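You operate a simulated robot arm through the tools that you are given. There is no shell and no other tool. Be economical: measure what you need, move in short steps, check, and stop when the job is done.

You are at the controls of a simulated two-armed robot. One attempt, no reset.

## Task
Put the teal sock ball from the top of the picnic table in the grey tray. Take the jar with the orange lid and put it on the top of the shoe rack. Put two of the teal pegs from the counter top on the ribbed slab. Take the white blue-cap bottle and leave it on the upper shelf of the tiled table. Pick up the white green-cap bottle with one hand, pass it to the other hand and put it on the rear basin tiles. Take the blue wrapped block and leave it on the thin blue soap. Fetch the yellow-band cup and set it on the clear end of the tiled table. Take the small sponge and leave it in the white dipper. Open the darks drawer, take the box marked "Starch" from the worktop of the cream cupboard and leave it in the inside of the darks drawer, then shut the drawer. The order is free. Set down upright: jar with the orange lid, white blue-cap bottle, white green-cap bottle, yellow-band cup, small sponge.

The check looks at the end state, three seconds after you hand in, the way a careful person would. Anything else that was tipped, shoved, dropped, spilled or broken makes it a failure. Lids that push on must go on centred and level and be pressed home; caps that screw on are set level and turned clockwise until they are tight.

## Robot
Two 7-joint arms with two-finger grippers on one trunk, on a base that drives. Base frame: it is fixed to the floor where the robot stands at the start and does not move with it; the origin is under the middle of the robot, x ahead of it, y to its left, z up; the surface under the hand at the start is at about z = 750. Units: mm, degrees, N and s.
The left shoulder is at the start at [70, 139, 1105], the right one opposite. With the tool pointing down near the work surface each hand reaches from about 360 to 760 mm from the robot's upright axis, wherever it stands, measured 20 degrees to its own side. Places, roughly: blue wrapped block (3x3x3 cm) [-3100, 1300, 800]; clear end of the tiled table (57x25 cm) [-3360, 1360, 800]; darks drawer [-3900, 2900, 700]; grey tray (39x25x9 cm) [-3100, 2900, 500]; inside of the darks drawer [-3900, 2900, 600]; jar with the orange lid (8x8x15 cm) [-700, -2200, 900]; orange box, purple box [-3500, 3000, 1000]; rear basin tiles [-1500, 2700, 700]; ribbed slab [-1900, 2300, 700]; small sponge (5x4x5 cm) [-2900, 1600, 800]; teal peg (5x3x9 cm) [0, -2000, 900]; teal sock ball (8x7x6 cm) [500, 0, 800]; thin blue soap (8x4x3 cm) [-3300, 1400, 800]; top of the shoe rack [-2400, -2300, 900]; upper shelf of the tiled table [-3200, 1400, 400]; white blue-cap bottle [-3250, 3000, 1250]; white dipper (21x12x8 cm) [-1000, 2400, 800]; white green-cap bottle [-3000, 3000, 1250]; yellow-band cup (6x6x6 cm) [-2900, 1400, 800]. Payload 3.43 kg a hand.
The TCP of each hand is the grasp point between the finger pads, 30 mm short of the fingertips. In the tool frame z runs along the fingers and y along their closing line. Largest opening 104 mm; the body of the gripper starts 57 mm behind the TCP.
Orientation is told as [roll, pitch, yaw] about the base's x, y, z axes, in that order, counted from this pose: with the fingers straight down and closing along the base's y, the tool's x points along the base's -x, its y along +y and its z along -z.

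## Interface
- The arms move only by the tool move_arm. It takes "left_targets", "right_targets" or both (then of equal length, played together; a hand with none holds still); each is one flat list of numbers, 7 for each row, row after row: the finger opening in mm, from 0 to 104, then the shift along the base's x, y, z in units of 20 mm (1.0 is 20 mm), then the turn, a rotation vector about the base's x, y, z in units of 6 degrees (1.0 is 6 degrees). In form: [hand, tx, ty, tz, rx, ry, rz, hand, tx, ty, tz, rx, ry, rz, ...]. A call has 1 to 12 rows; each row shifts and turns the commanded pose from where the row before left it. A call with a number of a shift or a turn outside -1 to 1 is refused whole. A row lasts 0.2 s, in which the tool goes at most 50 mm and 8.6 degrees; a call with a longer step from one row to the next is refused whole, and so is a gripper value outside its range. A pose out of reach is approached as far as the arm can. The call stops where the force on the tool passes 40 N (or 10 N more than at its start, if that is more) or the arm is blocked; 0.2 s more then pass. Each finger travels about 45 mm/s and halts on what it meets, pressing with about 21 N; the grip force reading is that of the motor and also rises with nothing between the fingers. The clock runs only during rows and for 0.2 s after the last one: add rows that do not move to give the fingers time. It gives the time, the measured TCP pose, the force on the tool (base axes), the opening and the grip force at its end, in the units of the frame above (readings bear some noise), with the torque about the TCP (base axes, N m) and any sound that the robot's microphone picked up.
- Cameras (640 x 400 px; columns grow to the right, rows downward): "scene" is now at [128.6, 12.8, 1343.5]; the picture's right is [0.10, -0.99, 0.00], its down [-0.60, -0.06, -0.80] and it looks along [0.79, 0.08, -0.60] (base axes); focal length 294 px, centre (320, 200). "left" rides on the left gripper at [67, -18, -90] in its tool frame; the picture's right is [0.25, 0.97, 0.00], its down [-0.73, 0.19, -0.66] and it looks along [-0.64, 0.17, 0.75] (tool axes); focal length 218 px, centre (320, 200). "right" rides on the right gripper at [67, 18, -90] in its tool frame; the picture's right is [-0.25, 0.97, 0.00], its down [-0.73, -0.19, -0.66] and it looks along [-0.63, -0.17, 0.75] (tool axes); focal length 218 px, centre (320, 200). There is no depth. A picture from a camera that has moved, and an enlarged one, comes with that camera's place and axes in the base frame and with its lens. The place of the scene camera against the robot may be out by one fixed shift of up to 25 mm in any direction.
- grab_frame(camera): a new picture of that camera. It takes no simulated time.
- lift_body(by): slides the trunk up (or, below 0, down) by that many mm; the arms and the scene camera ride with it, the base frame stays. It gives what a move gives, with no picture.
- drive_base(legs): drives the robot by 1 to 6 legs, each [ahead, left, turn to the left] in mm, mm and degrees, along the robot's own axes; the way and the turn of a leg run together, so that a leg with both is an arc; at most 1500 mm and 180 degrees a leg. The arms and the cameras ride along, it lands a little off, and it stops where it bumps. It gives what a move gives.
- head_to(pan, tilt): turns the head with the scene camera to pan (to the left, within 86 degrees either way) and tilt (down, from -29 to 69), counted from straight ahead of the robot. It gives what a move gives.
- inspect(camera, box): a new picture of the part [left, top, right, bottom] of that camera's present view, enlarged. It takes no simulated time.
- sign_off(): hands the job in; it is judged then, once.

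Work in short steps. Places have to be worked out from the pictures, the camera data and where the tool is seen: move nearer, look again, correct. Check each grasp and each placing, and mend what went wrong. You have 556 turns and 370 pictures in all, those below and enlarged ones among them. Open the grippers and draw the arms clear of the work before you hand the job in, unless the task says otherwise; then end with one line.

The tools are called after "Emit:" as name(argument=value, ...) on one line, values as JSON. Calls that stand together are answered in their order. move_arm: Moves the arms, as the interface text tells. Its arguments: {"type":"object","properties":{"left_targets":{"type":"array","items":{"type":"number"}},"right_targets":{"type":"array","items":{"type":"number"}}},"required":[]} The other tools are called the same way: lift_body (by) slides the trunk up or down; drive_base (legs) drives the base; head_to (pan, tilt) turns the head that bears the scene camera; grab_frame (camera) takes a picture; inspect (camera, box) takes an enlarged picture of a part of a camera's view; sign_off () hands the job in.

At the start:

```text
clock: 0.0
left_position: [559.7, 257.9, 1073.9]
left_ee_rot: [0.0, 0.0, 0.0]
left_wrist_force: [-0.2, -0.5, 0.5]
left_torque: [0.0, -0.03, -0.02]
left_gripper_width: 104.2
left_grip_force: 0.0
right_position: [573.9, -244.4, 1012.6]
right_ee_rot: [0.0, 0.0, -0.1]
right_wrist_force: [0.7, 0.1, -0.9]
right_torque: [-0.04, 0.01, -0.01]
right_gripper_width: 104.1
right_grip_force: 0.0
trunk travel left (down, up): [-600.0, 340.0]
robot x, y, heading: [2.0, 0.1, 0.1]
head pan, tilt: [5.9, 37.0]
```

scene: 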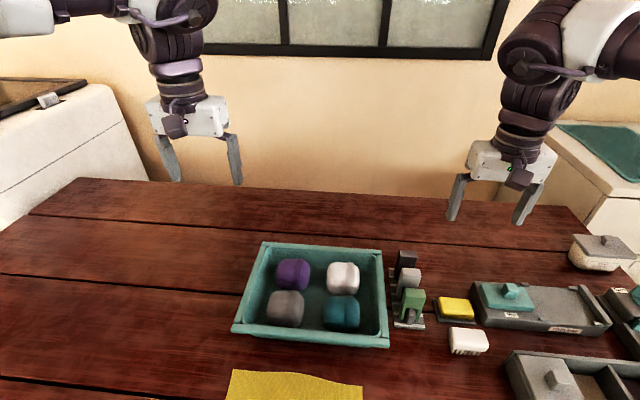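
right: 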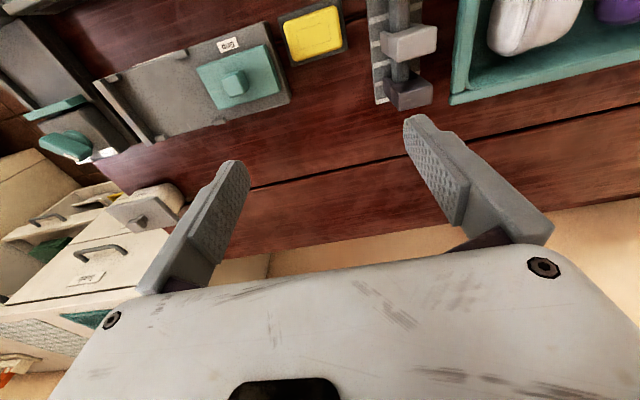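
left: 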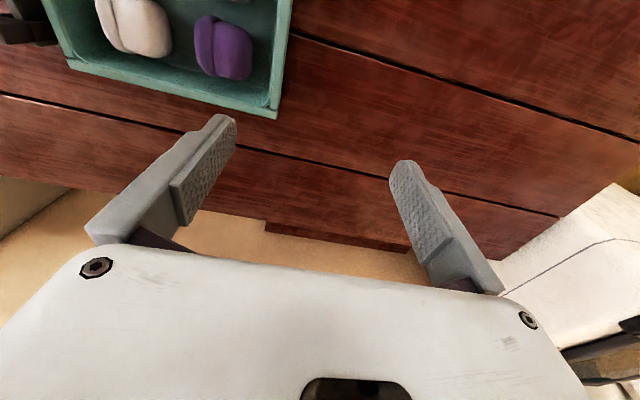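

The teal sock ball looks to be at about (481, 5, 785). I'll bring the right hand above it and check with the wrist camera.

Emit:
move_arm(right_targets=[104, -0.39, 1, -0.4, 0, 0, 0, 104, -0.39, 1, -0.4, 0, 0, 0, 104, -0.39, 1, -0.4, 0, 0, 0, 104, -0.39, 1, -0.4, 0, 0, 0, 104, -0.39, 1, -0.4, 0, 0, 0, 104, -0.39, 1, -0.4, 0, 0, 0, 104, -0.39, 1, -0.4, 0, 0, 0, 104, -0.39, 1, -0.4, 0, 0, 0, 104, -0.39, 1, -0.4, 0, 0, 0, 104, -0.39, 1, -0.4, 0, 0, 0, 104, -0.39, 1, -0.4, 0, 0, 0, 104, -0.39, 1, -0.4, 0, 0, 0])

Emit:
grab_frame(camera="right")

Emit:
grab_frame(camera="scene")

```text
clock: 2.6
left_position: [559.7, 257.5, 1073.3]
left_ee_rot: [-0.2, 0.1, 0.0]
left_wrist_force: [-0.5, 0.3, -0.8]
left_torque: [0.0, 0.0, 0.05]
left_gripper_width: 104.4
left_grip_force: 0.2
right_position: [497.0, -11.7, 921.3]
right_ee_rot: [0.0, 0.1, 0.1]
right_wrist_force: [0.3, -0.4, -0.2]
right_torque: [0.01, -0.03, -0.03]
right_gripper_width: 104.2
right_grip_force: 0.1
right hand out of reach, approached as far as the arm can: row 11, 12
trunk travel left (down, up): [-600.0, 340.0]
robot x, y, heading: [0.5, -5.7, -0.0]
head pan, tilt: [5.9, 37.0]
```

```text
366 pictures are left
camera right: at [431.8, 5.8, 1012.3], right [0.25, 0.97, 0.0], down [0.73, -0.19, 0.65], along [0.63, -0.17, -0.76], focal length 218 px, centre (320, 200)
```

right: 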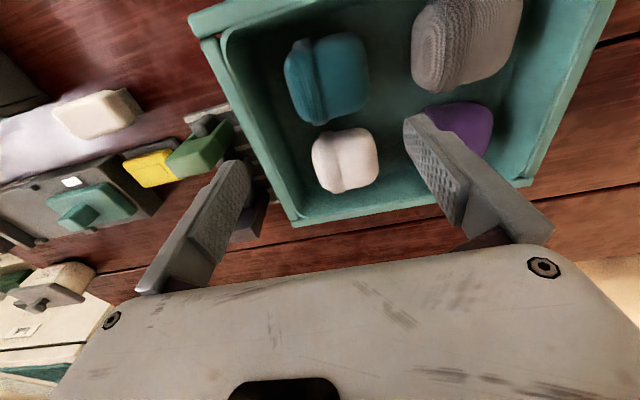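

```text
365 pictures are left
camera scene: at [128.8, 13.8, 1343.5], right [0.1, -0.99, 0.0], down [-0.6, -0.06, -0.8], along [0.79, 0.08, -0.6], focal length 294 px, centre (320, 200)
```

scene: 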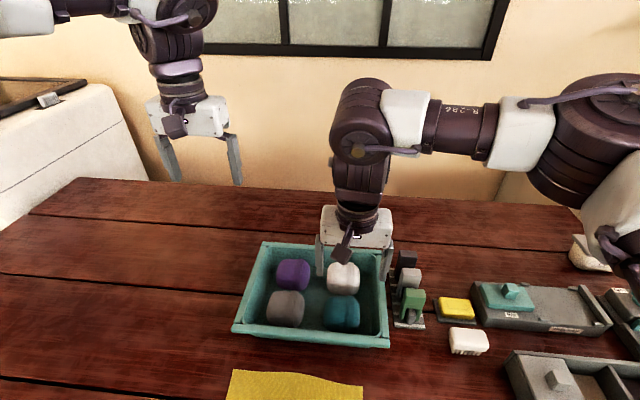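

Both cameras agree on the ball at about (480, 2). The right hand is at its near limit there, so I'll shift the base left and back a little.

Emit:
drive_base(legs=[[-40, 100, 0]])

```text
clock: 3.8
left_position: [487.7, 361.8, 1074.2]
left_ee_rot: [0.0, 0.1, 5.8]
left_wrist_force: [0.2, 0.7, 0.6]
left_torque: [-0.02, 0.02, -0.01]
left_gripper_width: 103.8
left_grip_force: 0.0
right_position: [454.9, 86.7, 922.1]
right_ee_rot: [0.1, 0.2, 5.9]
right_wrist_force: [0.8, -0.9, 0.0]
right_torque: [-0.01, 0.02, -0.01]
right_gripper_width: 104.3
right_grip_force: 0.1
trunk travel left (down, up): [-600.0, 340.0]
robot x, y, heading: [-43.3, 50.5, 5.6]
head pan, tilt: [5.9, 37.0]
```

The base landed with a 5.6° yaw. I'll bring the hand over the ball, square the yaw, and lower it to just above the rim.

Emit:
move_arm(right_targets=[100, 0.25, -0.85, 0, 0, 0, -0.2, 100, 0.25, -0.85, 0, 0, 0, -0.2, 100, 0.25, -0.85, 0, 0, 0, -0.2, 100, 0.25, -0.85, 0, 0, 0, -0.2, 100, 0.25, -0.85, 0, 0, 0, -0.2, 100, 0, 0, -0.8, 0, 0, 0, 100, 0, 0, -0.8, 0, 0, 0, 100, 0, 0, -0.8, 0, 0, 0])

Emit:
grab_frame(camera="right")

```text
clock: 5.6
left_position: [487.2, 360.2, 1073.9]
left_ee_rot: [0.0, -0.1, 5.7]
left_wrist_force: [0.0, -0.2, -0.7]
left_torque: [0.01, 0.03, 0.0]
left_gripper_width: 104.1
left_grip_force: 0.0
right_position: [478.5, 1.1, 873.3]
right_ee_rot: [0.0, 0.2, -0.1]
right_wrist_force: [-0.7, -0.4, 0.3]
right_torque: [0.02, 0.02, 0.02]
right_gripper_width: 100.2
right_grip_force: 0.0
trunk travel left (down, up): [-600.0, 340.0]
robot x, y, heading: [-44.2, 50.4, 6.0]
head pan, tilt: [5.9, 37.0]
```

```text
364 pictures are left
camera right: at [411.9, 17.9, 964.2], right [0.25, 0.97, 0.0], down [0.73, -0.19, 0.65], along [0.63, -0.17, -0.76], focal length 218 px, centre (320, 200)
```

right: 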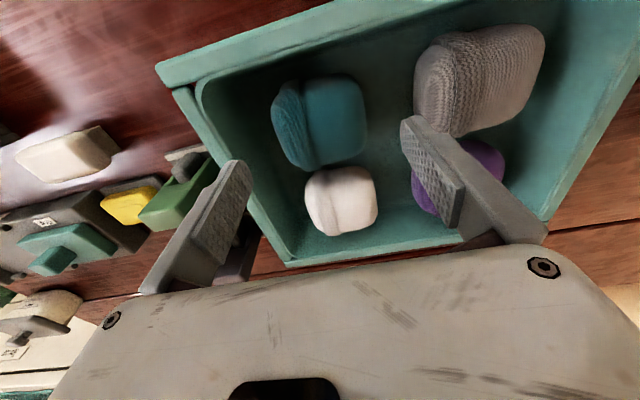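

The hand is centred over the ball with gaps on both sides. I'll lower to z≈793, then close.

Emit:
move_arm(right_targets=[94, -0.05, 0, -0.8, 0, 0, 0, 94, 0, 0, -0.8, 0, 0, 0, 94, 0, 0, -0.8, 0, 0, 0, 94, 0, 0, -0.8, 0, 0, 0, 94, 0, 0, -0.8, 0, 0, 0, 94, 0, 0, 0, 0, 0, 0, 40, 0, 0, 0, 0, 0, 0, 40, 0, 0, 0, 0, 0, 0, 40, 0, 0, 0, 0, 0, 0, 40, 0, 0, 0, 0, 0, 0])

Emit:
grab_frame(camera="right")

```text
clock: 7.8
left_position: [487.6, 361.6, 1074.1]
left_ee_rot: [0.0, -0.1, 5.8]
left_wrist_force: [0.5, 0.1, -0.4]
left_torque: [0.01, -0.02, 0.04]
left_gripper_width: 104.0
left_grip_force: 0.1
right_position: [476.4, 0.0, 793.5]
right_ee_rot: [0.0, 0.2, 0.0]
right_wrist_force: [-0.3, 0.3, -0.3]
right_torque: [-0.04, 0.01, 0.0]
right_gripper_width: 72.9
right_grip_force: 21.6
trunk travel left (down, up): [-600.0, 340.0]
robot x, y, heading: [-45.2, 50.2, 5.5]
head pan, tilt: [5.9, 37.0]
```

```text
363 pictures are left
camera right: at [409.8, 17.3, 885.0], right [0.25, 0.97, 0.0], down [0.73, -0.19, 0.65], along [0.63, -0.17, -0.76], focal length 218 px, centre (320, 200)
```

right: 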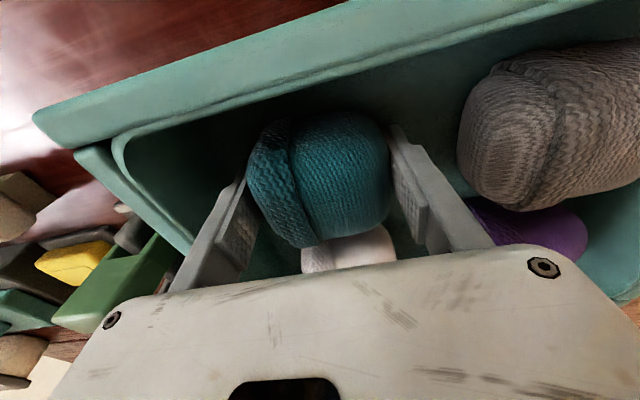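

The ball is gripped at 73 mm. I'll lift straight up.

Emit:
move_arm(right_targets=[40, 0, 0, 0.8, 0, 0, 0, 40, 0, 0, 0.8, 0, 0, 0, 40, 0, 0, 0.8, 0, 0, 0, 40, 0, 0, 0.8, 0, 0, 0, 40, 0, 0, 0.8, 0, 0, 0, 40, 0, 0, 0.8, 0, 0, 0, 40, 0, 0, 1, 0, 0, 0, 40, 0, 0, 1, 0, 0, 0, 40, 0, 0, 1, 0, 0, 0, 40, 0, 0, 1, 0, 0, 0, 40, 0, 0, 1, 0, 0, 0])

Emit:
head_to(pan=-80, tilt=15)

Emit:
grab_frame(camera="right")

Emit:
grab_frame(camera="scene")

```text
clock: 10.2
left_position: [487.3, 361.5, 1074.8]
left_ee_rot: [-0.1, 0.0, 5.8]
left_wrist_force: [0.1, -0.2, 0.1]
left_torque: [-0.02, 0.0, 0.0]
left_gripper_width: 104.3
left_grip_force: 0.0
right_position: [474.2, -0.3, 990.9]
right_ee_rot: [0.0, 0.2, -0.1]
right_wrist_force: [0.1, -0.1, -0.6]
right_torque: [-0.02, -0.01, 0.0]
right_gripper_width: 72.6
right_grip_force: 20.8
trunk travel left (down, up): [-600.0, 340.0]
robot x, y, heading: [-45.9, 47.9, 6.1]
head pan, tilt: [5.9, 37.0]
```

```text
clock: 11.8
left_position: [486.1, 361.0, 1074.8]
left_ee_rot: [0.0, 0.0, 5.7]
left_wrist_force: [-0.6, -0.7, -0.6]
left_torque: [0.0, 0.04, -0.03]
left_gripper_width: 104.1
left_grip_force: 0.1
right_position: [475.4, 1.0, 991.1]
right_ee_rot: [0.1, 0.2, -0.1]
right_wrist_force: [-0.8, -0.8, 0.0]
right_torque: [-0.02, 0.01, -0.01]
right_gripper_width: 72.6
right_grip_force: 21.1
trunk travel left (down, up): [-600.0, 340.0]
robot x, y, heading: [-44.8, 46.7, 5.9]
head pan, tilt: [-80.0, 15.0]
```

```text
362 pictures are left
camera right: at [409.3, 18.1, 1081.2], right [0.25, 0.97, 0.0], down [0.73, -0.19, 0.65], along [0.63, -0.17, -0.76], focal length 218 px, centre (320, 200)
```

right: 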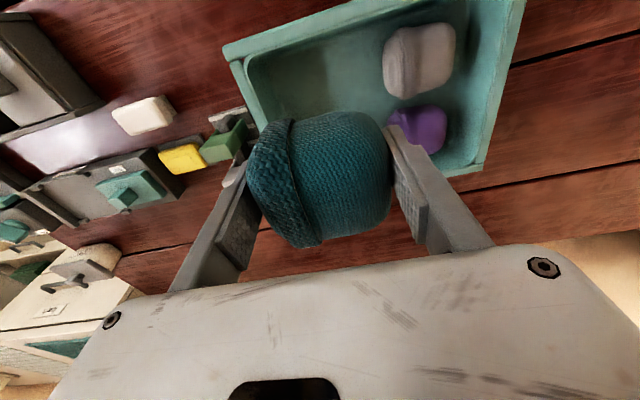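

```text
361 pictures are left
camera scene: at [24.1, -33.1, 1378.6], right [-0.96, -0.27, 0.0], down [-0.07, 0.25, -0.97], along [0.26, -0.93, -0.26], focal length 294 px, centre (320, 200)
```

scene: 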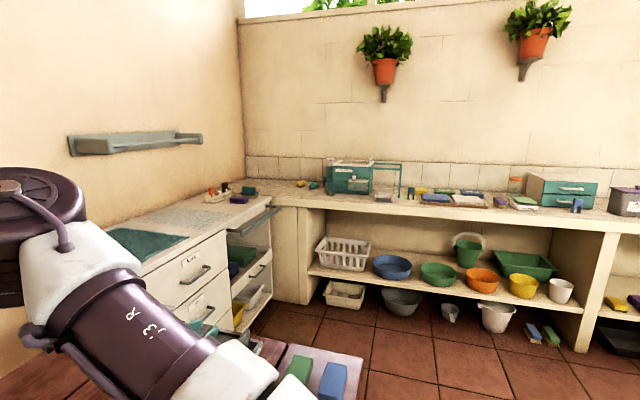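

The ball is held cleanly. Next I'll back away from the table, turn right to face the counter, and look around.

Emit:
drive_base(legs=[[-400, 0, 0], [0, 0, -95]])

Emit:
head_to(pan=0, tilt=20)

Emit:
grab_frame(camera="scene")

Emit:
head_to(pan=-75, tilt=15)

Emit:
grab_frame(camera="scene")

```text
clock: 13.0
left_position: [449.4, 310.2, 1074.5]
left_ee_rot: [0.0, 0.0, 2.9]
left_wrist_force: [0.4, -0.5, 0.8]
left_torque: [0.04, -0.01, -0.02]
left_gripper_width: 104.1
left_grip_force: 0.1
right_position: [418.4, -48.0, 990.7]
right_ee_rot: [0.1, 0.3, -3.2]
right_wrist_force: [0.1, -0.8, -0.3]
right_torque: [0.06, 0.0, 0.01]
right_gripper_width: 72.4
right_grip_force: 21.0
trunk travel left (down, up): [-600.0, 340.0]
robot x, y, heading: [-97.2, 27.3, 2.6]
head pan, tilt: [-80.0, 15.0]
stopped in leg 1: the robot was blocked; the commanded pose is now the measured one
```

```text
clock: 14.6
left_position: [451.1, 311.4, 1073.7]
left_ee_rot: [0.1, 0.1, 2.9]
left_wrist_force: [-1.4, 0.6, -0.1]
left_torque: [0.02, -0.03, 0.04]
left_gripper_width: 104.1
left_grip_force: 0.1
right_position: [418.7, -46.5, 990.8]
right_ee_rot: [0.0, 0.2, -3.1]
right_wrist_force: [0.0, 0.7, -0.8]
right_torque: [0.01, -0.01, 0.01]
right_gripper_width: 72.5
right_grip_force: 20.9
trunk travel left (down, up): [-600.0, 340.0]
robot x, y, heading: [-98.7, 26.3, 2.8]
head pan, tilt: [0.0, 20.0]
```

```text
360 pictures are left
camera scene: at [39.2, 37.6, 1370.4], right [0.05, -1.0, 0.0], down [-0.34, -0.02, -0.94], along [0.94, 0.04, -0.34], focal length 294 px, centre (320, 200)
```

scene: 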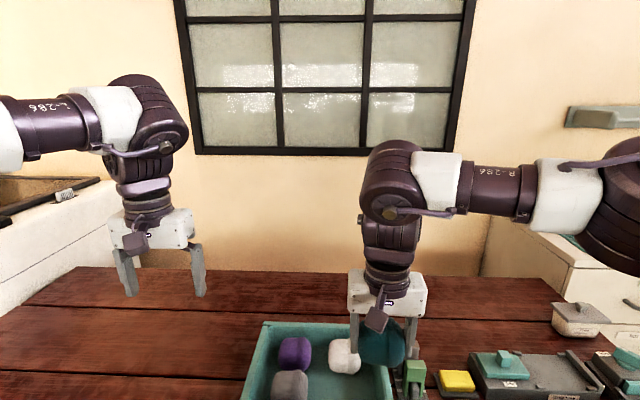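

```text
clock: 16.0
left_position: [450.0, 311.7, 1074.1]
left_ee_rot: [0.0, 0.0, 3.0]
left_wrist_force: [-0.3, -0.5, 0.3]
left_torque: [0.0, -0.03, 0.04]
left_gripper_width: 103.7
left_grip_force: 0.1
right_position: [419.5, -46.7, 990.7]
right_ee_rot: [0.0, 0.3, -3.1]
right_wrist_force: [0.1, -0.2, 0.7]
right_torque: [-0.05, -0.02, 0.0]
right_gripper_width: 72.4
right_grip_force: 21.2
trunk travel left (down, up): [-600.0, 340.0]
robot x, y, heading: [-93.6, 27.7, 2.7]
head pan, tilt: [-75.0, 15.0]
```

```text
359 pictures are left
camera scene: at [-25.5, -55.7, 1378.6], right [-0.95, -0.3, 0.0], down [-0.08, 0.25, -0.97], along [0.29, -0.92, -0.26], focal length 294 px, centre (320, 200)
```

scene: 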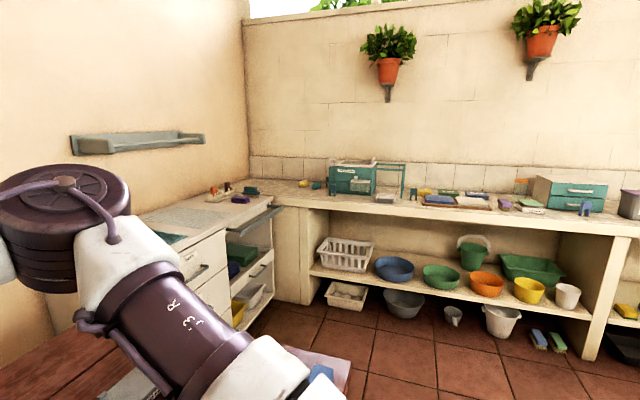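

The base was blocked after 50 mm, so something low is behind or beside it. I'll look down on both sides to find out what.

Emit:
head_to(pan=-86, tilt=60)

Emit:
grab_frame(camera="scene")

Emit:
head_to(pan=86, tilt=50)

Emit:
grab_frame(camera="scene")

```text
clock: 17.2
left_position: [450.1, 311.5, 1074.7]
left_ee_rot: [0.1, 0.0, 2.9]
left_wrist_force: [-0.3, 0.2, -0.5]
left_torque: [-0.01, 0.03, -0.01]
left_gripper_width: 104.0
left_grip_force: 0.2
right_position: [419.2, -47.7, 990.8]
right_ee_rot: [0.1, 0.2, -3.0]
right_wrist_force: [0.3, -0.2, -0.4]
right_torque: [0.02, 0.02, 0.01]
right_gripper_width: 72.6
right_grip_force: 21.1
trunk travel left (down, up): [-600.0, 340.0]
robot x, y, heading: [-96.0, 26.9, 2.7]
head pan, tilt: [-85.9, 60.0]
```

```text
358 pictures are left
camera scene: at [-46.1, -33.0, 1312.4], right [-0.99, -0.12, 0.0], down [-0.1, 0.86, -0.5], along [0.06, -0.5, -0.87], focal length 294 px, centre (320, 200)
```

scene: 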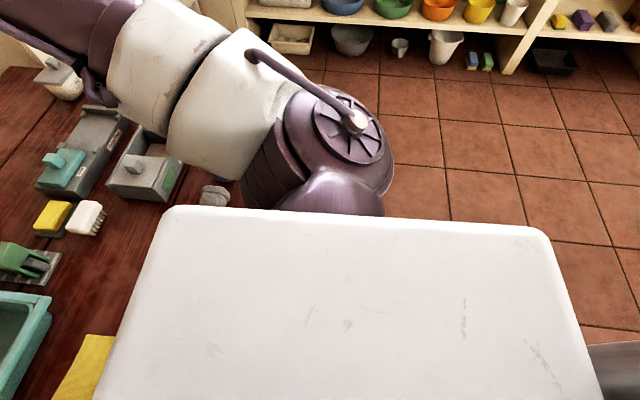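

```text
clock: 19.8
left_position: [451.2, 311.6, 1073.7]
left_ee_rot: [0.0, 0.1, 2.8]
left_wrist_force: [0.6, 0.5, -0.2]
left_torque: [0.0, 0.0, -0.04]
left_gripper_width: 104.2
left_grip_force: 0.0
right_position: [419.3, -45.9, 990.8]
right_ee_rot: [0.0, 0.3, -3.1]
right_wrist_force: [0.6, 0.6, -0.5]
right_torque: [-0.03, -0.03, 0.03]
right_gripper_width: 72.4
right_grip_force: 21.2
trunk travel left (down, up): [-600.0, 340.0]
robot x, y, heading: [-96.8, 28.5, 2.8]
head pan, tilt: [85.9, 50.0]
```

```text
357 pictures are left
camera scene: at [-52.1, 110.2, 1324.9], right [1.0, -0.02, 0.0], down [-0.02, -0.77, -0.64], along [0.01, 0.64, -0.77], focal length 294 px, centre (320, 200)
```

scene: 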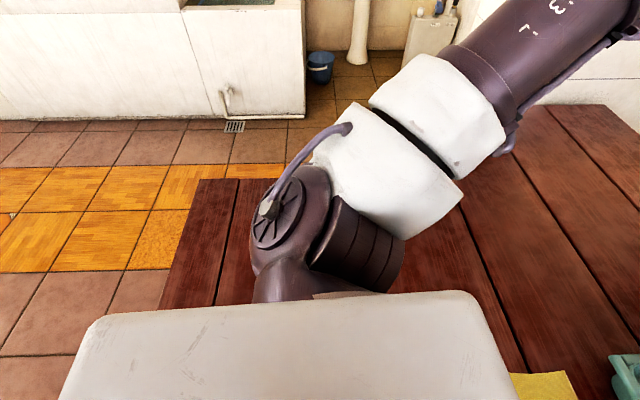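

There are planks behind and to the left that look like a bench at z≈450, x about -530 to -300. I'll take a wider look before choosing the exit.

Emit:
head_to(pan=-86, tilt=38)

Emit:
grab_frame(camera="scene")

Emit:
head_to(pan=86, tilt=25)

Emit:
grab_frame(camera="scene")

```text
clock: 22.4
left_position: [450.0, 311.7, 1075.1]
left_ee_rot: [0.0, 0.0, 2.9]
left_wrist_force: [-0.5, -1.2, -1.0]
left_torque: [0.02, -0.01, 0.02]
left_gripper_width: 104.2
left_grip_force: 0.0
right_position: [419.1, -46.2, 990.5]
right_ee_rot: [0.1, 0.2, -3.1]
right_wrist_force: [-0.9, 0.4, 0.0]
right_torque: [0.0, 0.0, -0.02]
right_gripper_width: 72.5
right_grip_force: 21.2
trunk travel left (down, up): [-600.0, 340.0]
robot x, y, heading: [-95.3, 29.4, 2.8]
head pan, tilt: [-85.9, 38.0]
```

```text
356 pictures are left
camera scene: at [-43.7, -52.5, 1342.0], right [-0.99, -0.12, 0.0], down [-0.07, 0.61, -0.79], along [0.09, -0.78, -0.62], focal length 294 px, centre (320, 200)
```

scene: 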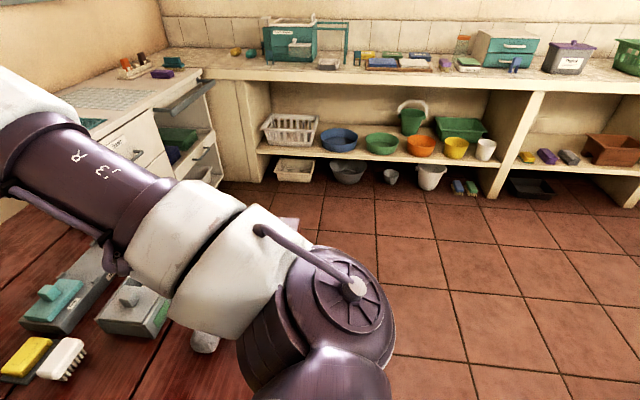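

```text
clock: 25.0
left_position: [449.9, 310.9, 1074.1]
left_ee_rot: [0.0, -0.1, 2.9]
left_wrist_force: [0.1, 0.5, 0.0]
left_torque: [-0.02, -0.01, 0.0]
left_gripper_width: 104.0
left_grip_force: 0.0
right_position: [419.6, -46.4, 991.1]
right_ee_rot: [0.0, 0.1, -3.1]
right_wrist_force: [0.2, -0.2, -0.8]
right_torque: [-0.02, 0.0, 0.0]
right_gripper_width: 72.3
right_grip_force: 20.9
trunk travel left (down, up): [-600.0, 340.0]
robot x, y, heading: [-94.5, 25.6, 2.6]
head pan, tilt: [85.9, 25.0]
```

```text
355 pictures are left
camera scene: at [-51.8, 125.4, 1362.4], right [1.0, -0.02, 0.0], down [-0.01, -0.42, -0.91], along [0.02, 0.91, -0.42], focal length 294 px, centre (320, 200)
```

scene: 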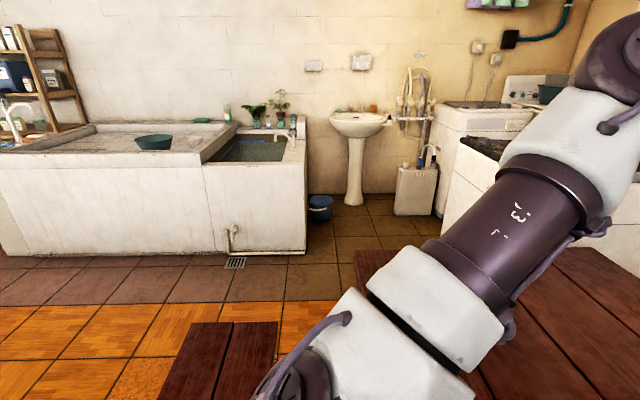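

The bench runs behind the robot to its left, and the floor is clear on the right. I'll square up, move forward off the bench and slide right.

Emit:
drive_base(legs=[[70, 0, -2.7], [0, -500, 0], [0, -400, 0]])

```text
clock: 27.8
left_position: [477.5, 58.2, 1074.6]
left_ee_rot: [-0.4, -0.1, 5.5]
left_wrist_force: [-0.5, 0.3, 0.2]
left_torque: [-0.07, -0.03, 0.0]
left_gripper_width: 103.9
left_grip_force: 0.0
right_position: [462.8, -301.5, 990.9]
right_ee_rot: [-0.2, 0.1, -0.3]
right_wrist_force: [0.3, 0.9, 0.2]
right_torque: [-0.09, 0.0, -0.05]
right_gripper_width: 72.6
right_grip_force: 20.9
trunk travel left (down, up): [-600.0, 340.0]
robot x, y, heading: [-48.8, -255.8, 5.2]
head pan, tilt: [85.9, 25.0]
stopped in leg 2: the robot was blocked; the commanded pose is now the measured one
```

Blocked at the front right, probably by a table leg. I'll straighten, go back toward the bench side, and try sliding right again while looking right and down.

Emit:
drive_base(legs=[[0, 30, -5], [-42, 0, 0], [0, -250, 0]])

Emit:
head_to(pan=-60, tilt=65)

Emit:
grab_frame(camera="scene")

```text
clock: 30.4
left_position: [390.3, -22.8, 1075.1]
left_ee_rot: [-0.2, -0.2, 8.3]
left_wrist_force: [0.7, -0.5, -0.4]
left_torque: [-0.03, 0.0, -0.01]
left_gripper_width: 103.8
left_grip_force: 0.0
right_position: [392.9, -383.2, 991.2]
right_ee_rot: [0.2, 0.2, 2.4]
right_wrist_force: [0.0, -0.1, -0.9]
right_torque: [-0.01, -0.03, -0.02]
right_gripper_width: 72.7
right_grip_force: 20.9
trunk travel left (down, up): [-600.0, 340.0]
robot x, y, heading: [-126.9, -357.1, 8.0]
head pan, tilt: [85.9, 25.0]
stopped in leg 3: the robot was blocked; the commanded pose is now the measured one
```

```text
clock: 32.7
left_position: [390.4, -22.9, 1075.3]
left_ee_rot: [-0.1, 0.0, 8.3]
left_wrist_force: [0.4, -0.1, 0.5]
left_torque: [0.03, -0.02, 0.03]
left_gripper_width: 103.9
left_grip_force: 0.1
right_position: [393.7, -383.0, 989.6]
right_ee_rot: [0.1, 0.2, 2.4]
right_wrist_force: [0.3, 0.2, 0.3]
right_torque: [-0.02, -0.02, 0.0]
right_gripper_width: 72.3
right_grip_force: 20.9
trunk travel left (down, up): [-600.0, 340.0]
robot x, y, heading: [-128.2, -358.7, 8.0]
head pan, tilt: [-60.0, 65.0]
```

```text
354 pictures are left
camera scene: at [-47.0, -394.2, 1306.8], right [-0.79, -0.62, 0.0], down [-0.56, 0.71, -0.42], along [0.26, -0.33, -0.91], focal length 294 px, centre (320, 200)
```

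scene: 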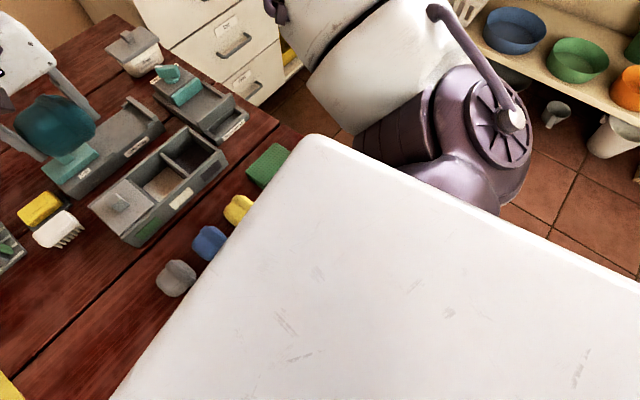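

The base got to x=-127 here, further back than before, so the bench may end near this spot. I'll straighten and try backing.

Emit:
drive_base(legs=[[0, 20, -8], [-200, 0, 0]])

```text
clock: 34.9
left_position: [236.7, -78.1, 1074.1]
left_ee_rot: [-0.1, -0.1, 0.3]
left_wrist_force: [0.3, -0.3, 0.0]
left_torque: [-0.02, 0.0, 0.0]
left_gripper_width: 104.2
left_grip_force: 0.1
right_position: [189.5, -434.4, 989.2]
right_ee_rot: [0.0, 0.2, -5.8]
right_wrist_force: [0.8, 0.8, -1.0]
right_torque: [0.02, 0.02, 0.06]
right_gripper_width: 72.6
right_grip_force: 21.5
trunk travel left (down, up): [-600.0, 340.0]
robot x, y, heading: [-321.8, -335.2, 0.1]
head pan, tilt: [-60.0, 65.0]
```

Backing is free here. I'll keep going back, then look left and around for the bench.

Emit:
drive_base(legs=[[-350, 0, 0]])

Emit:
head_to(pan=25, tilt=45)

Emit:
grab_frame(camera="scene")

```text
clock: 37.1
left_position: [-108.9, -82.9, 1073.6]
left_ee_rot: [-0.1, 0.0, -0.5]
left_wrist_force: [1.4, 0.6, -0.2]
left_torque: [0.0, -0.04, 0.0]
left_gripper_width: 104.0
left_grip_force: 0.0
right_position: [-161.4, -438.0, 990.0]
right_ee_rot: [0.0, 0.2, -6.2]
right_wrist_force: [0.1, -0.1, -1.2]
right_torque: [0.01, -0.03, 0.0]
right_gripper_width: 72.5
right_grip_force: 21.1
trunk travel left (down, up): [-600.0, 340.0]
robot x, y, heading: [-671.2, -337.5, -0.5]
head pan, tilt: [-60.0, 65.0]
```

```text
clock: 38.7
left_position: [-110.0, -83.3, 1074.9]
left_ee_rot: [0.0, 0.0, -0.3]
left_wrist_force: [0.5, 0.1, -0.7]
left_torque: [0.0, -0.01, -0.02]
left_gripper_width: 104.0
left_grip_force: 0.1
right_position: [-161.7, -438.2, 989.4]
right_ee_rot: [0.1, 0.3, -6.4]
right_wrist_force: [0.3, 0.0, -0.3]
right_torque: [0.02, -0.03, -0.01]
right_gripper_width: 72.2
right_grip_force: 20.9
trunk travel left (down, up): [-600.0, 340.0]
robot x, y, heading: [-667.7, -336.9, -0.8]
head pan, tilt: [25.0, 45.0]
```

```text
353 pictures are left
camera scene: at [-555.0, -299.5, 1331.7], right [0.41, -0.91, 0.0], down [-0.64, -0.29, -0.71], along [0.64, 0.29, -0.71], focal length 294 px, centre (320, 200)
```

scene: 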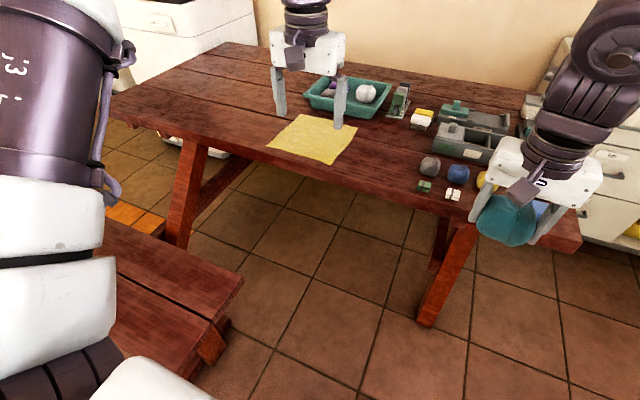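

Clear of the table and bench. I'll turn to face the counter and approach the jar area.

Emit:
drive_base(legs=[[0, 0, -89.5], [900, -230, 0]])

Emit:
head_to(pan=20, tilt=30)

Emit:
grab_frame(camera="scene")

```text
clock: 47.5
left_position: [-670.6, -1803.4, 1074.4]
left_ee_rot: [-0.1, -0.1, -90.7]
left_wrist_force: [0.0, 0.0, -0.6]
left_torque: [0.01, 0.02, -0.03]
left_gripper_width: 104.0
left_grip_force: 0.0
right_position: [-1025.7, -1750.3, 990.0]
right_ee_rot: [0.0, 0.1, -96.5]
right_wrist_force: [0.2, -0.3, -0.1]
right_torque: [0.03, 0.01, -0.04]
right_gripper_width: 72.7
right_grip_force: 21.3
trunk travel left (down, up): [-600.0, 340.0]
robot x, y, heading: [-917.0, -1243.6, -90.9]
head pan, tilt: [25.0, 45.0]
```

```text
clock: 48.2
left_position: [-669.8, -1803.1, 1074.5]
left_ee_rot: [-0.1, -0.1, -90.8]
left_wrist_force: [-0.4, -0.1, 0.6]
left_torque: [-0.02, 0.02, 0.02]
left_gripper_width: 104.0
left_grip_force: 0.1
right_position: [-1026.2, -1749.5, 991.9]
right_ee_rot: [0.1, 0.3, -96.7]
right_wrist_force: [0.5, 0.4, 0.0]
right_torque: [-0.01, 0.02, -0.03]
right_gripper_width: 72.6
right_grip_force: 20.8
trunk travel left (down, up): [-600.0, 340.0]
robot x, y, heading: [-922.0, -1238.9, -90.8]
head pan, tilt: [20.0, 30.0]
```

```text
352 pictures are left
camera scene: at [-899.4, -1372.4, 1354.3], right [-0.94, -0.33, 0.0], down [-0.16, 0.47, -0.87], along [0.28, -0.82, -0.5], focal length 294 px, centre (320, 200)
```

scene: 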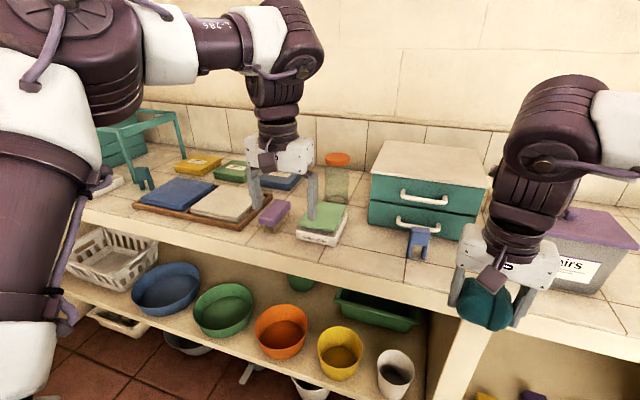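

The jar is at about (-668, -2217), beside the teal drawer unit. First I'll raise the sock-holding right hand above the drawer unit, then drive in to y≈-1590.

Emit:
move_arm(right_targets=[40, 0, 0.5, 1, 0, 0, 0, 40, 0, 0.5, 1, 0, 0, 0, 40, 0, 0.5, 1, 0, 0, 0, 40, 0, 0.5, 1, 0, 0, 0, 40, 0, 0.5, 1, 0, 0, 0, 40, 0, 0.5, 1, 0, 0, 0, 40, 0, 0, 1, 0, 0, 0, 40, 0, 0, 1, 0, 0, 0, 40, 0, 0, 1, 0, 0, 0, 40, 0, 0, 1, 0, 0, 0, 40, 0, 0, 1, 0, 0, 0])

Emit:
drive_base(legs=[[350, 0, 0.9]])

Emit:
grab_frame(camera="left")

Emit:
grab_frame(camera="scene")

```text
clock: 50.6
left_position: [-669.7, -1803.0, 1073.7]
left_ee_rot: [-0.1, -0.1, -90.7]
left_wrist_force: [0.0, 0.1, 0.1]
left_torque: [-0.01, 0.03, -0.01]
left_gripper_width: 104.1
left_grip_force: 0.0
right_position: [-1022.1, -1691.2, 1210.0]
right_ee_rot: [0.0, 0.1, -96.6]
right_wrist_force: [0.7, -0.2, -0.3]
right_torque: [-0.01, 0.03, -0.01]
right_gripper_width: 72.3
right_grip_force: 20.3
trunk travel left (down, up): [-600.0, 340.0]
robot x, y, heading: [-919.5, -1241.0, -91.1]
head pan, tilt: [20.0, 30.0]
```

```text
clock: 53.0
left_position: [-667.5, -2166.5, 1074.6]
left_ee_rot: [0.0, 0.0, -90.1]
left_wrist_force: [-0.5, 0.1, -0.9]
left_torque: [0.0, 0.0, 0.02]
left_gripper_width: 104.1
left_grip_force: 0.1
right_position: [-1024.3, -2057.0, 1210.4]
right_ee_rot: [0.0, 0.2, -96.0]
right_wrist_force: [-0.8, 1.1, 0.4]
right_torque: [-0.01, 0.02, 0.05]
right_gripper_width: 72.5
right_grip_force: 20.7
trunk travel left (down, up): [-600.0, 340.0]
robot x, y, heading: [-923.2, -1605.7, -90.2]
head pan, tilt: [20.0, 30.0]
```

```text
351 pictures are left
camera left: at [-685.4, -2098.4, 1164.4], right [0.97, 0.25, 0.0], down [0.19, -0.73, 0.66], along [0.16, -0.64, -0.75], focal length 218 px, centre (320, 200)
```

left: 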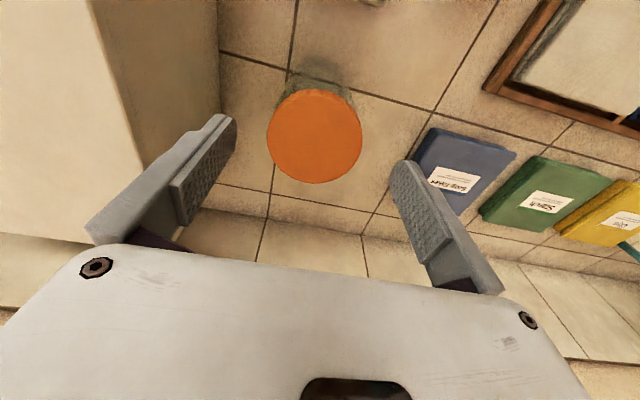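

```text
350 pictures are left
camera scene: at [-902.0, -1737.1, 1354.5], right [-0.94, -0.34, 0.0], down [-0.17, 0.47, -0.87], along [0.29, -0.82, -0.5], focal length 294 px, centre (320, 200)
```

scene: 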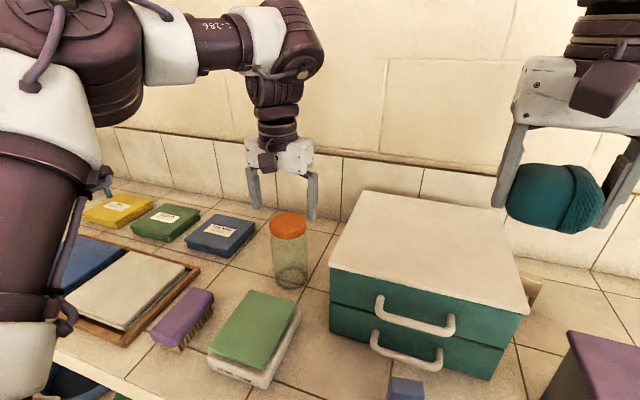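

My lid-height estimates disagree (about 990 to 1025). I'll shift the left hand back 80 mm and take a second picture to triangulate.

Emit:
move_arm(left_targets=[104, 0, 1, 0, 0, 0, 0, 104, 0, 1, 0, 0, 0, 0, 104, 0, 1, 0, 0, 0, 0, 104, 0, 1, 0, 0, 0, 0])

Emit:
grab_frame(camera="left")

```text
clock: 54.0
left_position: [-667.1, -2086.4, 1076.7]
left_ee_rot: [0.0, -0.2, -90.1]
left_wrist_force: [-0.6, 0.1, -0.1]
left_torque: [-0.06, -0.02, 0.02]
left_gripper_width: 104.1
left_grip_force: 0.1
right_position: [-1023.8, -2056.9, 1210.5]
right_ee_rot: [0.0, 0.2, -96.0]
right_wrist_force: [0.7, 0.0, -0.5]
right_torque: [-0.01, 0.01, 0.03]
right_gripper_width: 72.6
right_grip_force: 21.5
trunk travel left (down, up): [-600.0, 340.0]
robot x, y, heading: [-926.2, -1605.5, -90.1]
head pan, tilt: [20.0, 30.0]
```

```text
349 pictures are left
camera left: at [-684.3, -2017.7, 1167.2], right [0.97, 0.25, 0.0], down [0.19, -0.73, 0.66], along [0.16, -0.64, -0.75], focal length 218 px, centre (320, 200)
```

left: 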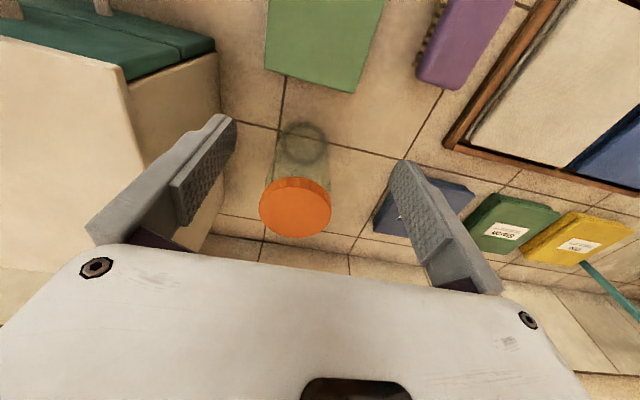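

Triangulated: lid top at (-672, -2167, 1014), diameter 70 mm, which puts the counter near z=864. I'll move over the jar, descend to z=966 and grip.

Emit:
move_arm(left_targets=[104, -0.05, -0.82, 0, 0, 0, 0, 104, -0.05, -0.82, 0, 0, 0, 0, 104, -0.05, -0.82, 0, 0, 0, 0, 104, -0.05, -0.82, 0, 0, 0, 0, 104, -0.05, -0.82, 0, 0, 0, 0, 104, 0, 0, -0.92, 0, 0, 0, 104, 0, 0, -0.92, 0, 0, 0, 104, 0, 0, -0.92, 0, 0, 0, 104, 0, 0, -0.92, 0, 0, 0, 104, 0, 0, -0.92, 0, 0, 0, 104, 0, 0, -0.92, 0, 0, 0])

Emit:
grab_frame(camera="left")

```text
clock: 56.4
left_position: [-671.4, -2169.0, 965.6]
left_ee_rot: [-0.1, 0.1, -90.1]
left_wrist_force: [1.0, 0.3, 0.2]
left_torque: [0.04, 0.02, -0.01]
left_gripper_width: 104.0
left_grip_force: 0.0
right_position: [-1022.6, -2058.8, 1210.8]
right_ee_rot: [0.0, 0.2, -95.9]
right_wrist_force: [0.1, -0.4, -0.1]
right_torque: [0.04, 0.05, -0.02]
right_gripper_width: 72.4
right_grip_force: 21.0
trunk travel left (down, up): [-600.0, 340.0]
robot x, y, heading: [-926.7, -1608.2, -90.4]
head pan, tilt: [20.0, 30.0]
```

```text
348 pictures are left
camera left: at [-689.2, -2100.9, 1054.8], right [0.97, 0.25, 0.0], down [0.19, -0.73, 0.66], along [0.16, -0.64, -0.75], focal length 218 px, centre (320, 200)
```

left: 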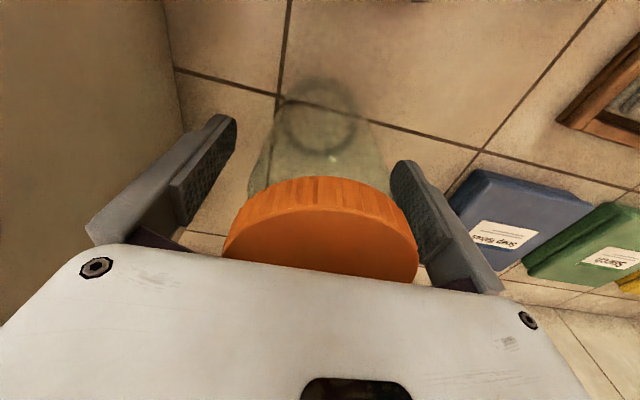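

The jar sits between the fingers. I'll close on it.

Emit:
move_arm(left_targets=[50, 0, 0, 0, 0, 0, 0, 50, 0, 0, 0, 0, 0, 0, 50, 0, 0, 0, 0, 0, 0, 50, 0, 0, 0, 0, 0, 0, 50, 0, 0, 0, 0, 0, 0, 50, 0, 0, 0.5, 0, 0, 0, 50, 0, 0, 0.5, 0, 0, 0, 50, 0, 0, 0.5, 0, 0, 0])

Emit:
grab_frame(camera="left")

Emit:
grab_frame(camera="scene")

```text
clock: 58.2
left_position: [-675.6, -2167.8, 994.7]
left_ee_rot: [-0.1, 0.0, -90.2]
left_wrist_force: [0.1, -0.2, -2.8]
left_torque: [0.05, 0.03, 0.0]
left_gripper_width: 73.7
left_grip_force: 20.5
right_position: [-1023.4, -2058.7, 1209.4]
right_ee_rot: [0.1, 0.1, -96.0]
right_wrist_force: [-0.9, 1.0, 0.3]
right_torque: [-0.03, 0.02, 0.0]
right_gripper_width: 72.2
right_grip_force: 21.1
trunk travel left (down, up): [-600.0, 340.0]
robot x, y, heading: [-921.7, -1604.4, -90.1]
head pan, tilt: [20.0, 30.0]
```

```text
347 pictures are left
camera left: at [-691.5, -2101.0, 1084.2], right [0.97, 0.25, 0.0], down [0.19, -0.73, 0.66], along [0.16, -0.64, -0.75], focal length 218 px, centre (320, 200)
```

left: 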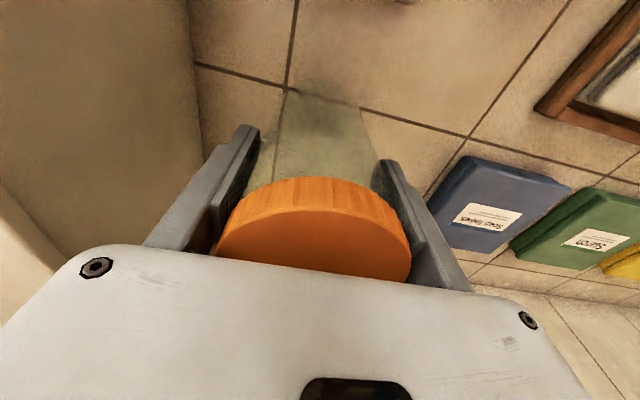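

```text
346 pictures are left
camera scene: at [-902.0, -1737.8, 1354.3], right [-0.94, -0.34, 0.0], down [-0.17, 0.47, -0.87], along [0.29, -0.82, -0.5], focal length 294 px, centre (320, 200)
```

scene: 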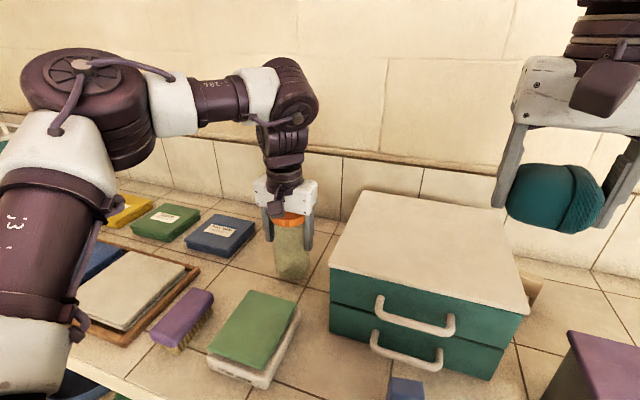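

The jar lifted cleanly, and its bottom is about 102 mm below the TCP. I'll raise it, back off, and look toward the shoe rack.

Emit:
move_arm(left_targets=[50, 0, 0, 1, 0, 0, 0, 50, 0, 0, 1, 0, 0, 0, 50, 0, 0, 1, 0, 0, 0, 50, 0, 0, 1, 0, 0, 0, 50, 0, 0, 1, 0, 0, 0, 50, 0, 0, 1, 0, 0, 0, 50, 0, 0, 1, 0, 0, 0, 50, 0, 0, 1, 0, 0, 0])

Emit:
drive_base(legs=[[-450, 0, 0]])

Emit:
head_to(pan=-55, tilt=20)

Emit:
grab_frame(camera="scene")

```text
clock: 60.0
left_position: [-677.4, -2158.1, 1145.3]
left_ee_rot: [-0.1, -0.2, -90.1]
left_wrist_force: [0.2, 0.4, -2.1]
left_torque: [0.03, 0.0, -0.02]
left_gripper_width: 73.5
left_grip_force: 20.6
left hand out of reach, approached as far as the arm can: row 8
right_position: [-1024.0, -2056.2, 1208.1]
right_ee_rot: [0.0, 0.2, -95.9]
right_wrist_force: [-0.2, 0.0, -0.8]
right_torque: [-0.01, -0.01, 0.01]
right_gripper_width: 72.2
right_grip_force: 20.5
trunk travel left (down, up): [-600.0, 340.0]
robot x, y, heading: [-922.5, -1601.8, -90.3]
head pan, tilt: [20.0, 30.0]
```

```text
clock: 62.6
left_position: [-674.3, -1729.3, 1145.6]
left_ee_rot: [0.0, -0.2, -90.2]
left_wrist_force: [0.2, 0.0, -2.3]
left_torque: [0.05, -0.01, -0.01]
left_gripper_width: 73.5
left_grip_force: 20.7
right_position: [-1021.4, -1628.9, 1209.2]
right_ee_rot: [0.0, 0.2, -96.1]
right_wrist_force: [-0.2, -0.2, 0.0]
right_torque: [0.01, -0.03, 0.02]
right_gripper_width: 72.5
right_grip_force: 21.4
trunk travel left (down, up): [-600.0, 340.0]
robot x, y, heading: [-925.5, -1175.5, -90.2]
head pan, tilt: [20.0, 30.0]
```

```text
clock: 64.1
left_position: [-675.6, -1729.6, 1145.4]
left_ee_rot: [0.0, -0.2, -90.2]
left_wrist_force: [-0.4, 0.5, -2.4]
left_torque: [0.02, -0.04, 0.0]
left_gripper_width: 73.6
left_grip_force: 20.8
right_position: [-1021.0, -1627.3, 1208.7]
right_ee_rot: [0.0, 0.1, -96.2]
right_wrist_force: [0.1, -1.0, -1.1]
right_torque: [-0.02, 0.02, -0.02]
right_gripper_width: 72.5
right_grip_force: 21.0
trunk travel left (down, up): [-600.0, 340.0]
robot x, y, heading: [-918.5, -1175.4, -90.5]
head pan, tilt: [-55.0, 20.0]
```

```text
345 pictures are left
camera scene: at [-1006.4, -1275.3, 1370.4], right [-0.57, 0.82, 0.0], down [0.28, 0.2, -0.94], along [-0.77, -0.53, -0.34], focal length 294 px, centre (320, 200)
```

scene: 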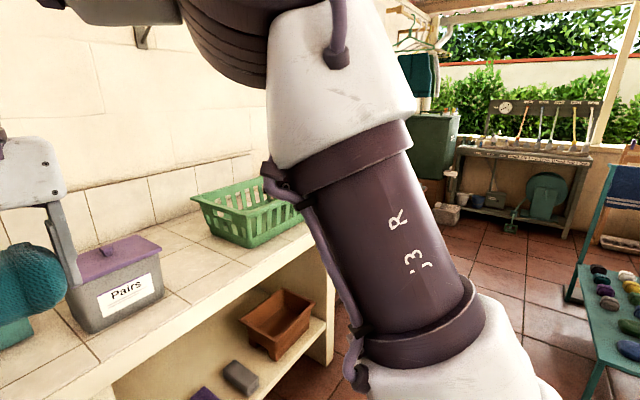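

The arm hides the rack area. I'll drive 650 mm to the right along the counter, where the floor looks clear, and look again straight ahead-right.

Emit:
drive_base(legs=[[0, -700, 0]])

Emit:
head_to(pan=-25, tilt=25)

Emit:
grab_frame(camera="scene")

Emit:
head_to(pan=-80, tilt=25)

Emit:
grab_frame(camera="scene")

```text
clock: 67.9
left_position: [-1370.7, -1724.9, 1145.4]
left_ee_rot: [-0.1, -0.3, -90.1]
left_wrist_force: [0.4, -0.1, -1.7]
left_torque: [0.01, -0.01, 0.04]
left_gripper_width: 73.6
left_grip_force: 21.2
right_position: [-1717.6, -1623.7, 1210.6]
right_ee_rot: [0.1, 0.1, -96.1]
right_wrist_force: [0.5, 0.3, -0.6]
right_torque: [-0.01, -0.01, 0.0]
right_gripper_width: 72.2
right_grip_force: 21.5
trunk travel left (down, up): [-600.0, 340.0]
robot x, y, heading: [-1613.4, -1171.7, -90.2]
head pan, tilt: [-55.0, 20.0]
```

```text
clock: 68.8
left_position: [-1370.9, -1724.2, 1144.8]
left_ee_rot: [-0.1, -0.2, -90.1]
left_wrist_force: [0.0, -1.1, -1.6]
left_torque: [0.0, -0.01, 0.02]
left_gripper_width: 73.7
left_grip_force: 21.0
right_position: [-1716.0, -1623.3, 1209.8]
right_ee_rot: [0.1, 0.2, -96.1]
right_wrist_force: [0.4, -0.3, 0.2]
right_torque: [-0.02, -0.01, -0.02]
right_gripper_width: 72.5
right_grip_force: 21.1
trunk travel left (down, up): [-600.0, 340.0]
robot x, y, heading: [-1614.4, -1171.0, -90.1]
head pan, tilt: [-25.0, 25.0]
```

```text
344 pictures are left
camera scene: at [-1665.1, -1301.2, 1362.3], right [-0.9, 0.43, 0.0], down [0.18, 0.38, -0.91], along [-0.39, -0.82, -0.42], focal length 294 px, centre (320, 200)
```

scene: 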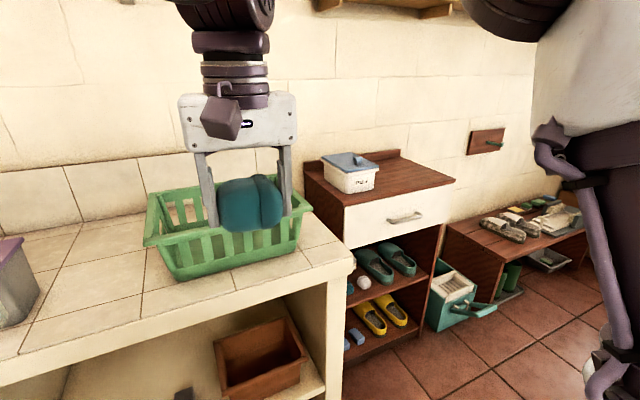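

```text
clock: 70.1
left_position: [-1371.6, -1725.8, 1144.9]
left_ee_rot: [0.0, -0.2, -90.1]
left_wrist_force: [0.1, -0.7, -1.8]
left_torque: [0.03, -0.01, -0.01]
left_gripper_width: 73.4
left_grip_force: 21.0
right_position: [-1716.0, -1624.1, 1210.1]
right_ee_rot: [0.0, 0.3, -96.1]
right_wrist_force: [0.3, -0.4, -0.5]
right_torque: [0.01, 0.02, 0.01]
right_gripper_width: 72.1
right_grip_force: 21.0
trunk travel left (down, up): [-600.0, 340.0]
robot x, y, heading: [-1617.2, -1173.7, -90.3]
head pan, tilt: [-80.0, 25.0]
```

```text
343 pictures are left
camera scene: at [-1716.6, -1233.5, 1362.4], right [-0.17, 0.99, 0.0], down [0.42, 0.07, -0.91], along [-0.89, -0.15, -0.42], focal length 294 px, centre (320, 200)
```

scene: 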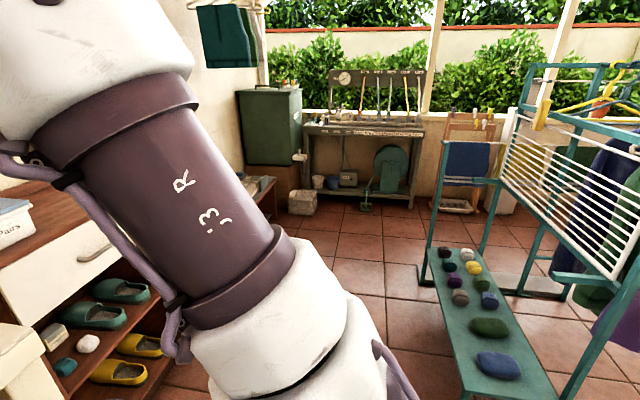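

The shoe rack top has a clear area right of the white box, near (-2530, -2270). I'll drive right along the counter, staying clear of the green bench.

Emit:
drive_base(legs=[[90, 0, 0], [0, -1040, 0]])

Emit:
head_to(pan=5, tilt=32)

Emit:
grab_frame(camera="scene")

```text
clock: 76.0
left_position: [-2400.8, -1800.4, 1145.7]
left_ee_rot: [-0.1, -0.2, -92.5]
left_wrist_force: [0.1, -0.1, -2.7]
left_torque: [0.01, 0.03, 0.02]
left_gripper_width: 73.2
left_grip_force: 21.1
right_position: [-2741.6, -1684.4, 1210.1]
right_ee_rot: [0.1, 0.2, -98.4]
right_wrist_force: [-1.0, 0.6, 0.9]
right_torque: [-0.01, 0.03, 0.0]
right_gripper_width: 72.2
right_grip_force: 21.0
trunk travel left (down, up): [-600.0, 340.0]
robot x, y, heading: [-2626.7, -1234.5, -92.5]
head pan, tilt: [-80.0, 25.0]
```

```text
clock: 77.6
left_position: [-2401.0, -1800.2, 1145.1]
left_ee_rot: [-0.1, -0.2, -92.5]
left_wrist_force: [0.4, -0.3, -1.0]
left_torque: [0.01, 0.01, 0.02]
left_gripper_width: 73.6
left_grip_force: 21.1
right_position: [-2741.7, -1685.5, 1210.4]
right_ee_rot: [0.0, 0.3, -98.4]
right_wrist_force: [0.5, -0.4, -0.6]
right_torque: [-0.01, -0.01, 0.0]
right_gripper_width: 72.1
right_grip_force: 21.0
trunk travel left (down, up): [-600.0, 340.0]
robot x, y, heading: [-2627.5, -1237.8, -92.9]
head pan, tilt: [5.0, 32.0]
```

```text
342 pictures are left
camera scene: at [-2631.4, -1373.1, 1351.2], right [-1.0, -0.04, 0.0], down [-0.02, 0.53, -0.85], along [0.03, -0.85, -0.53], focal length 294 px, centre (320, 200)
```

scene: 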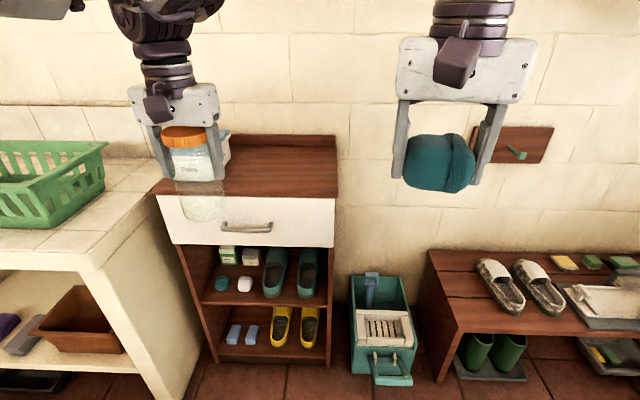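

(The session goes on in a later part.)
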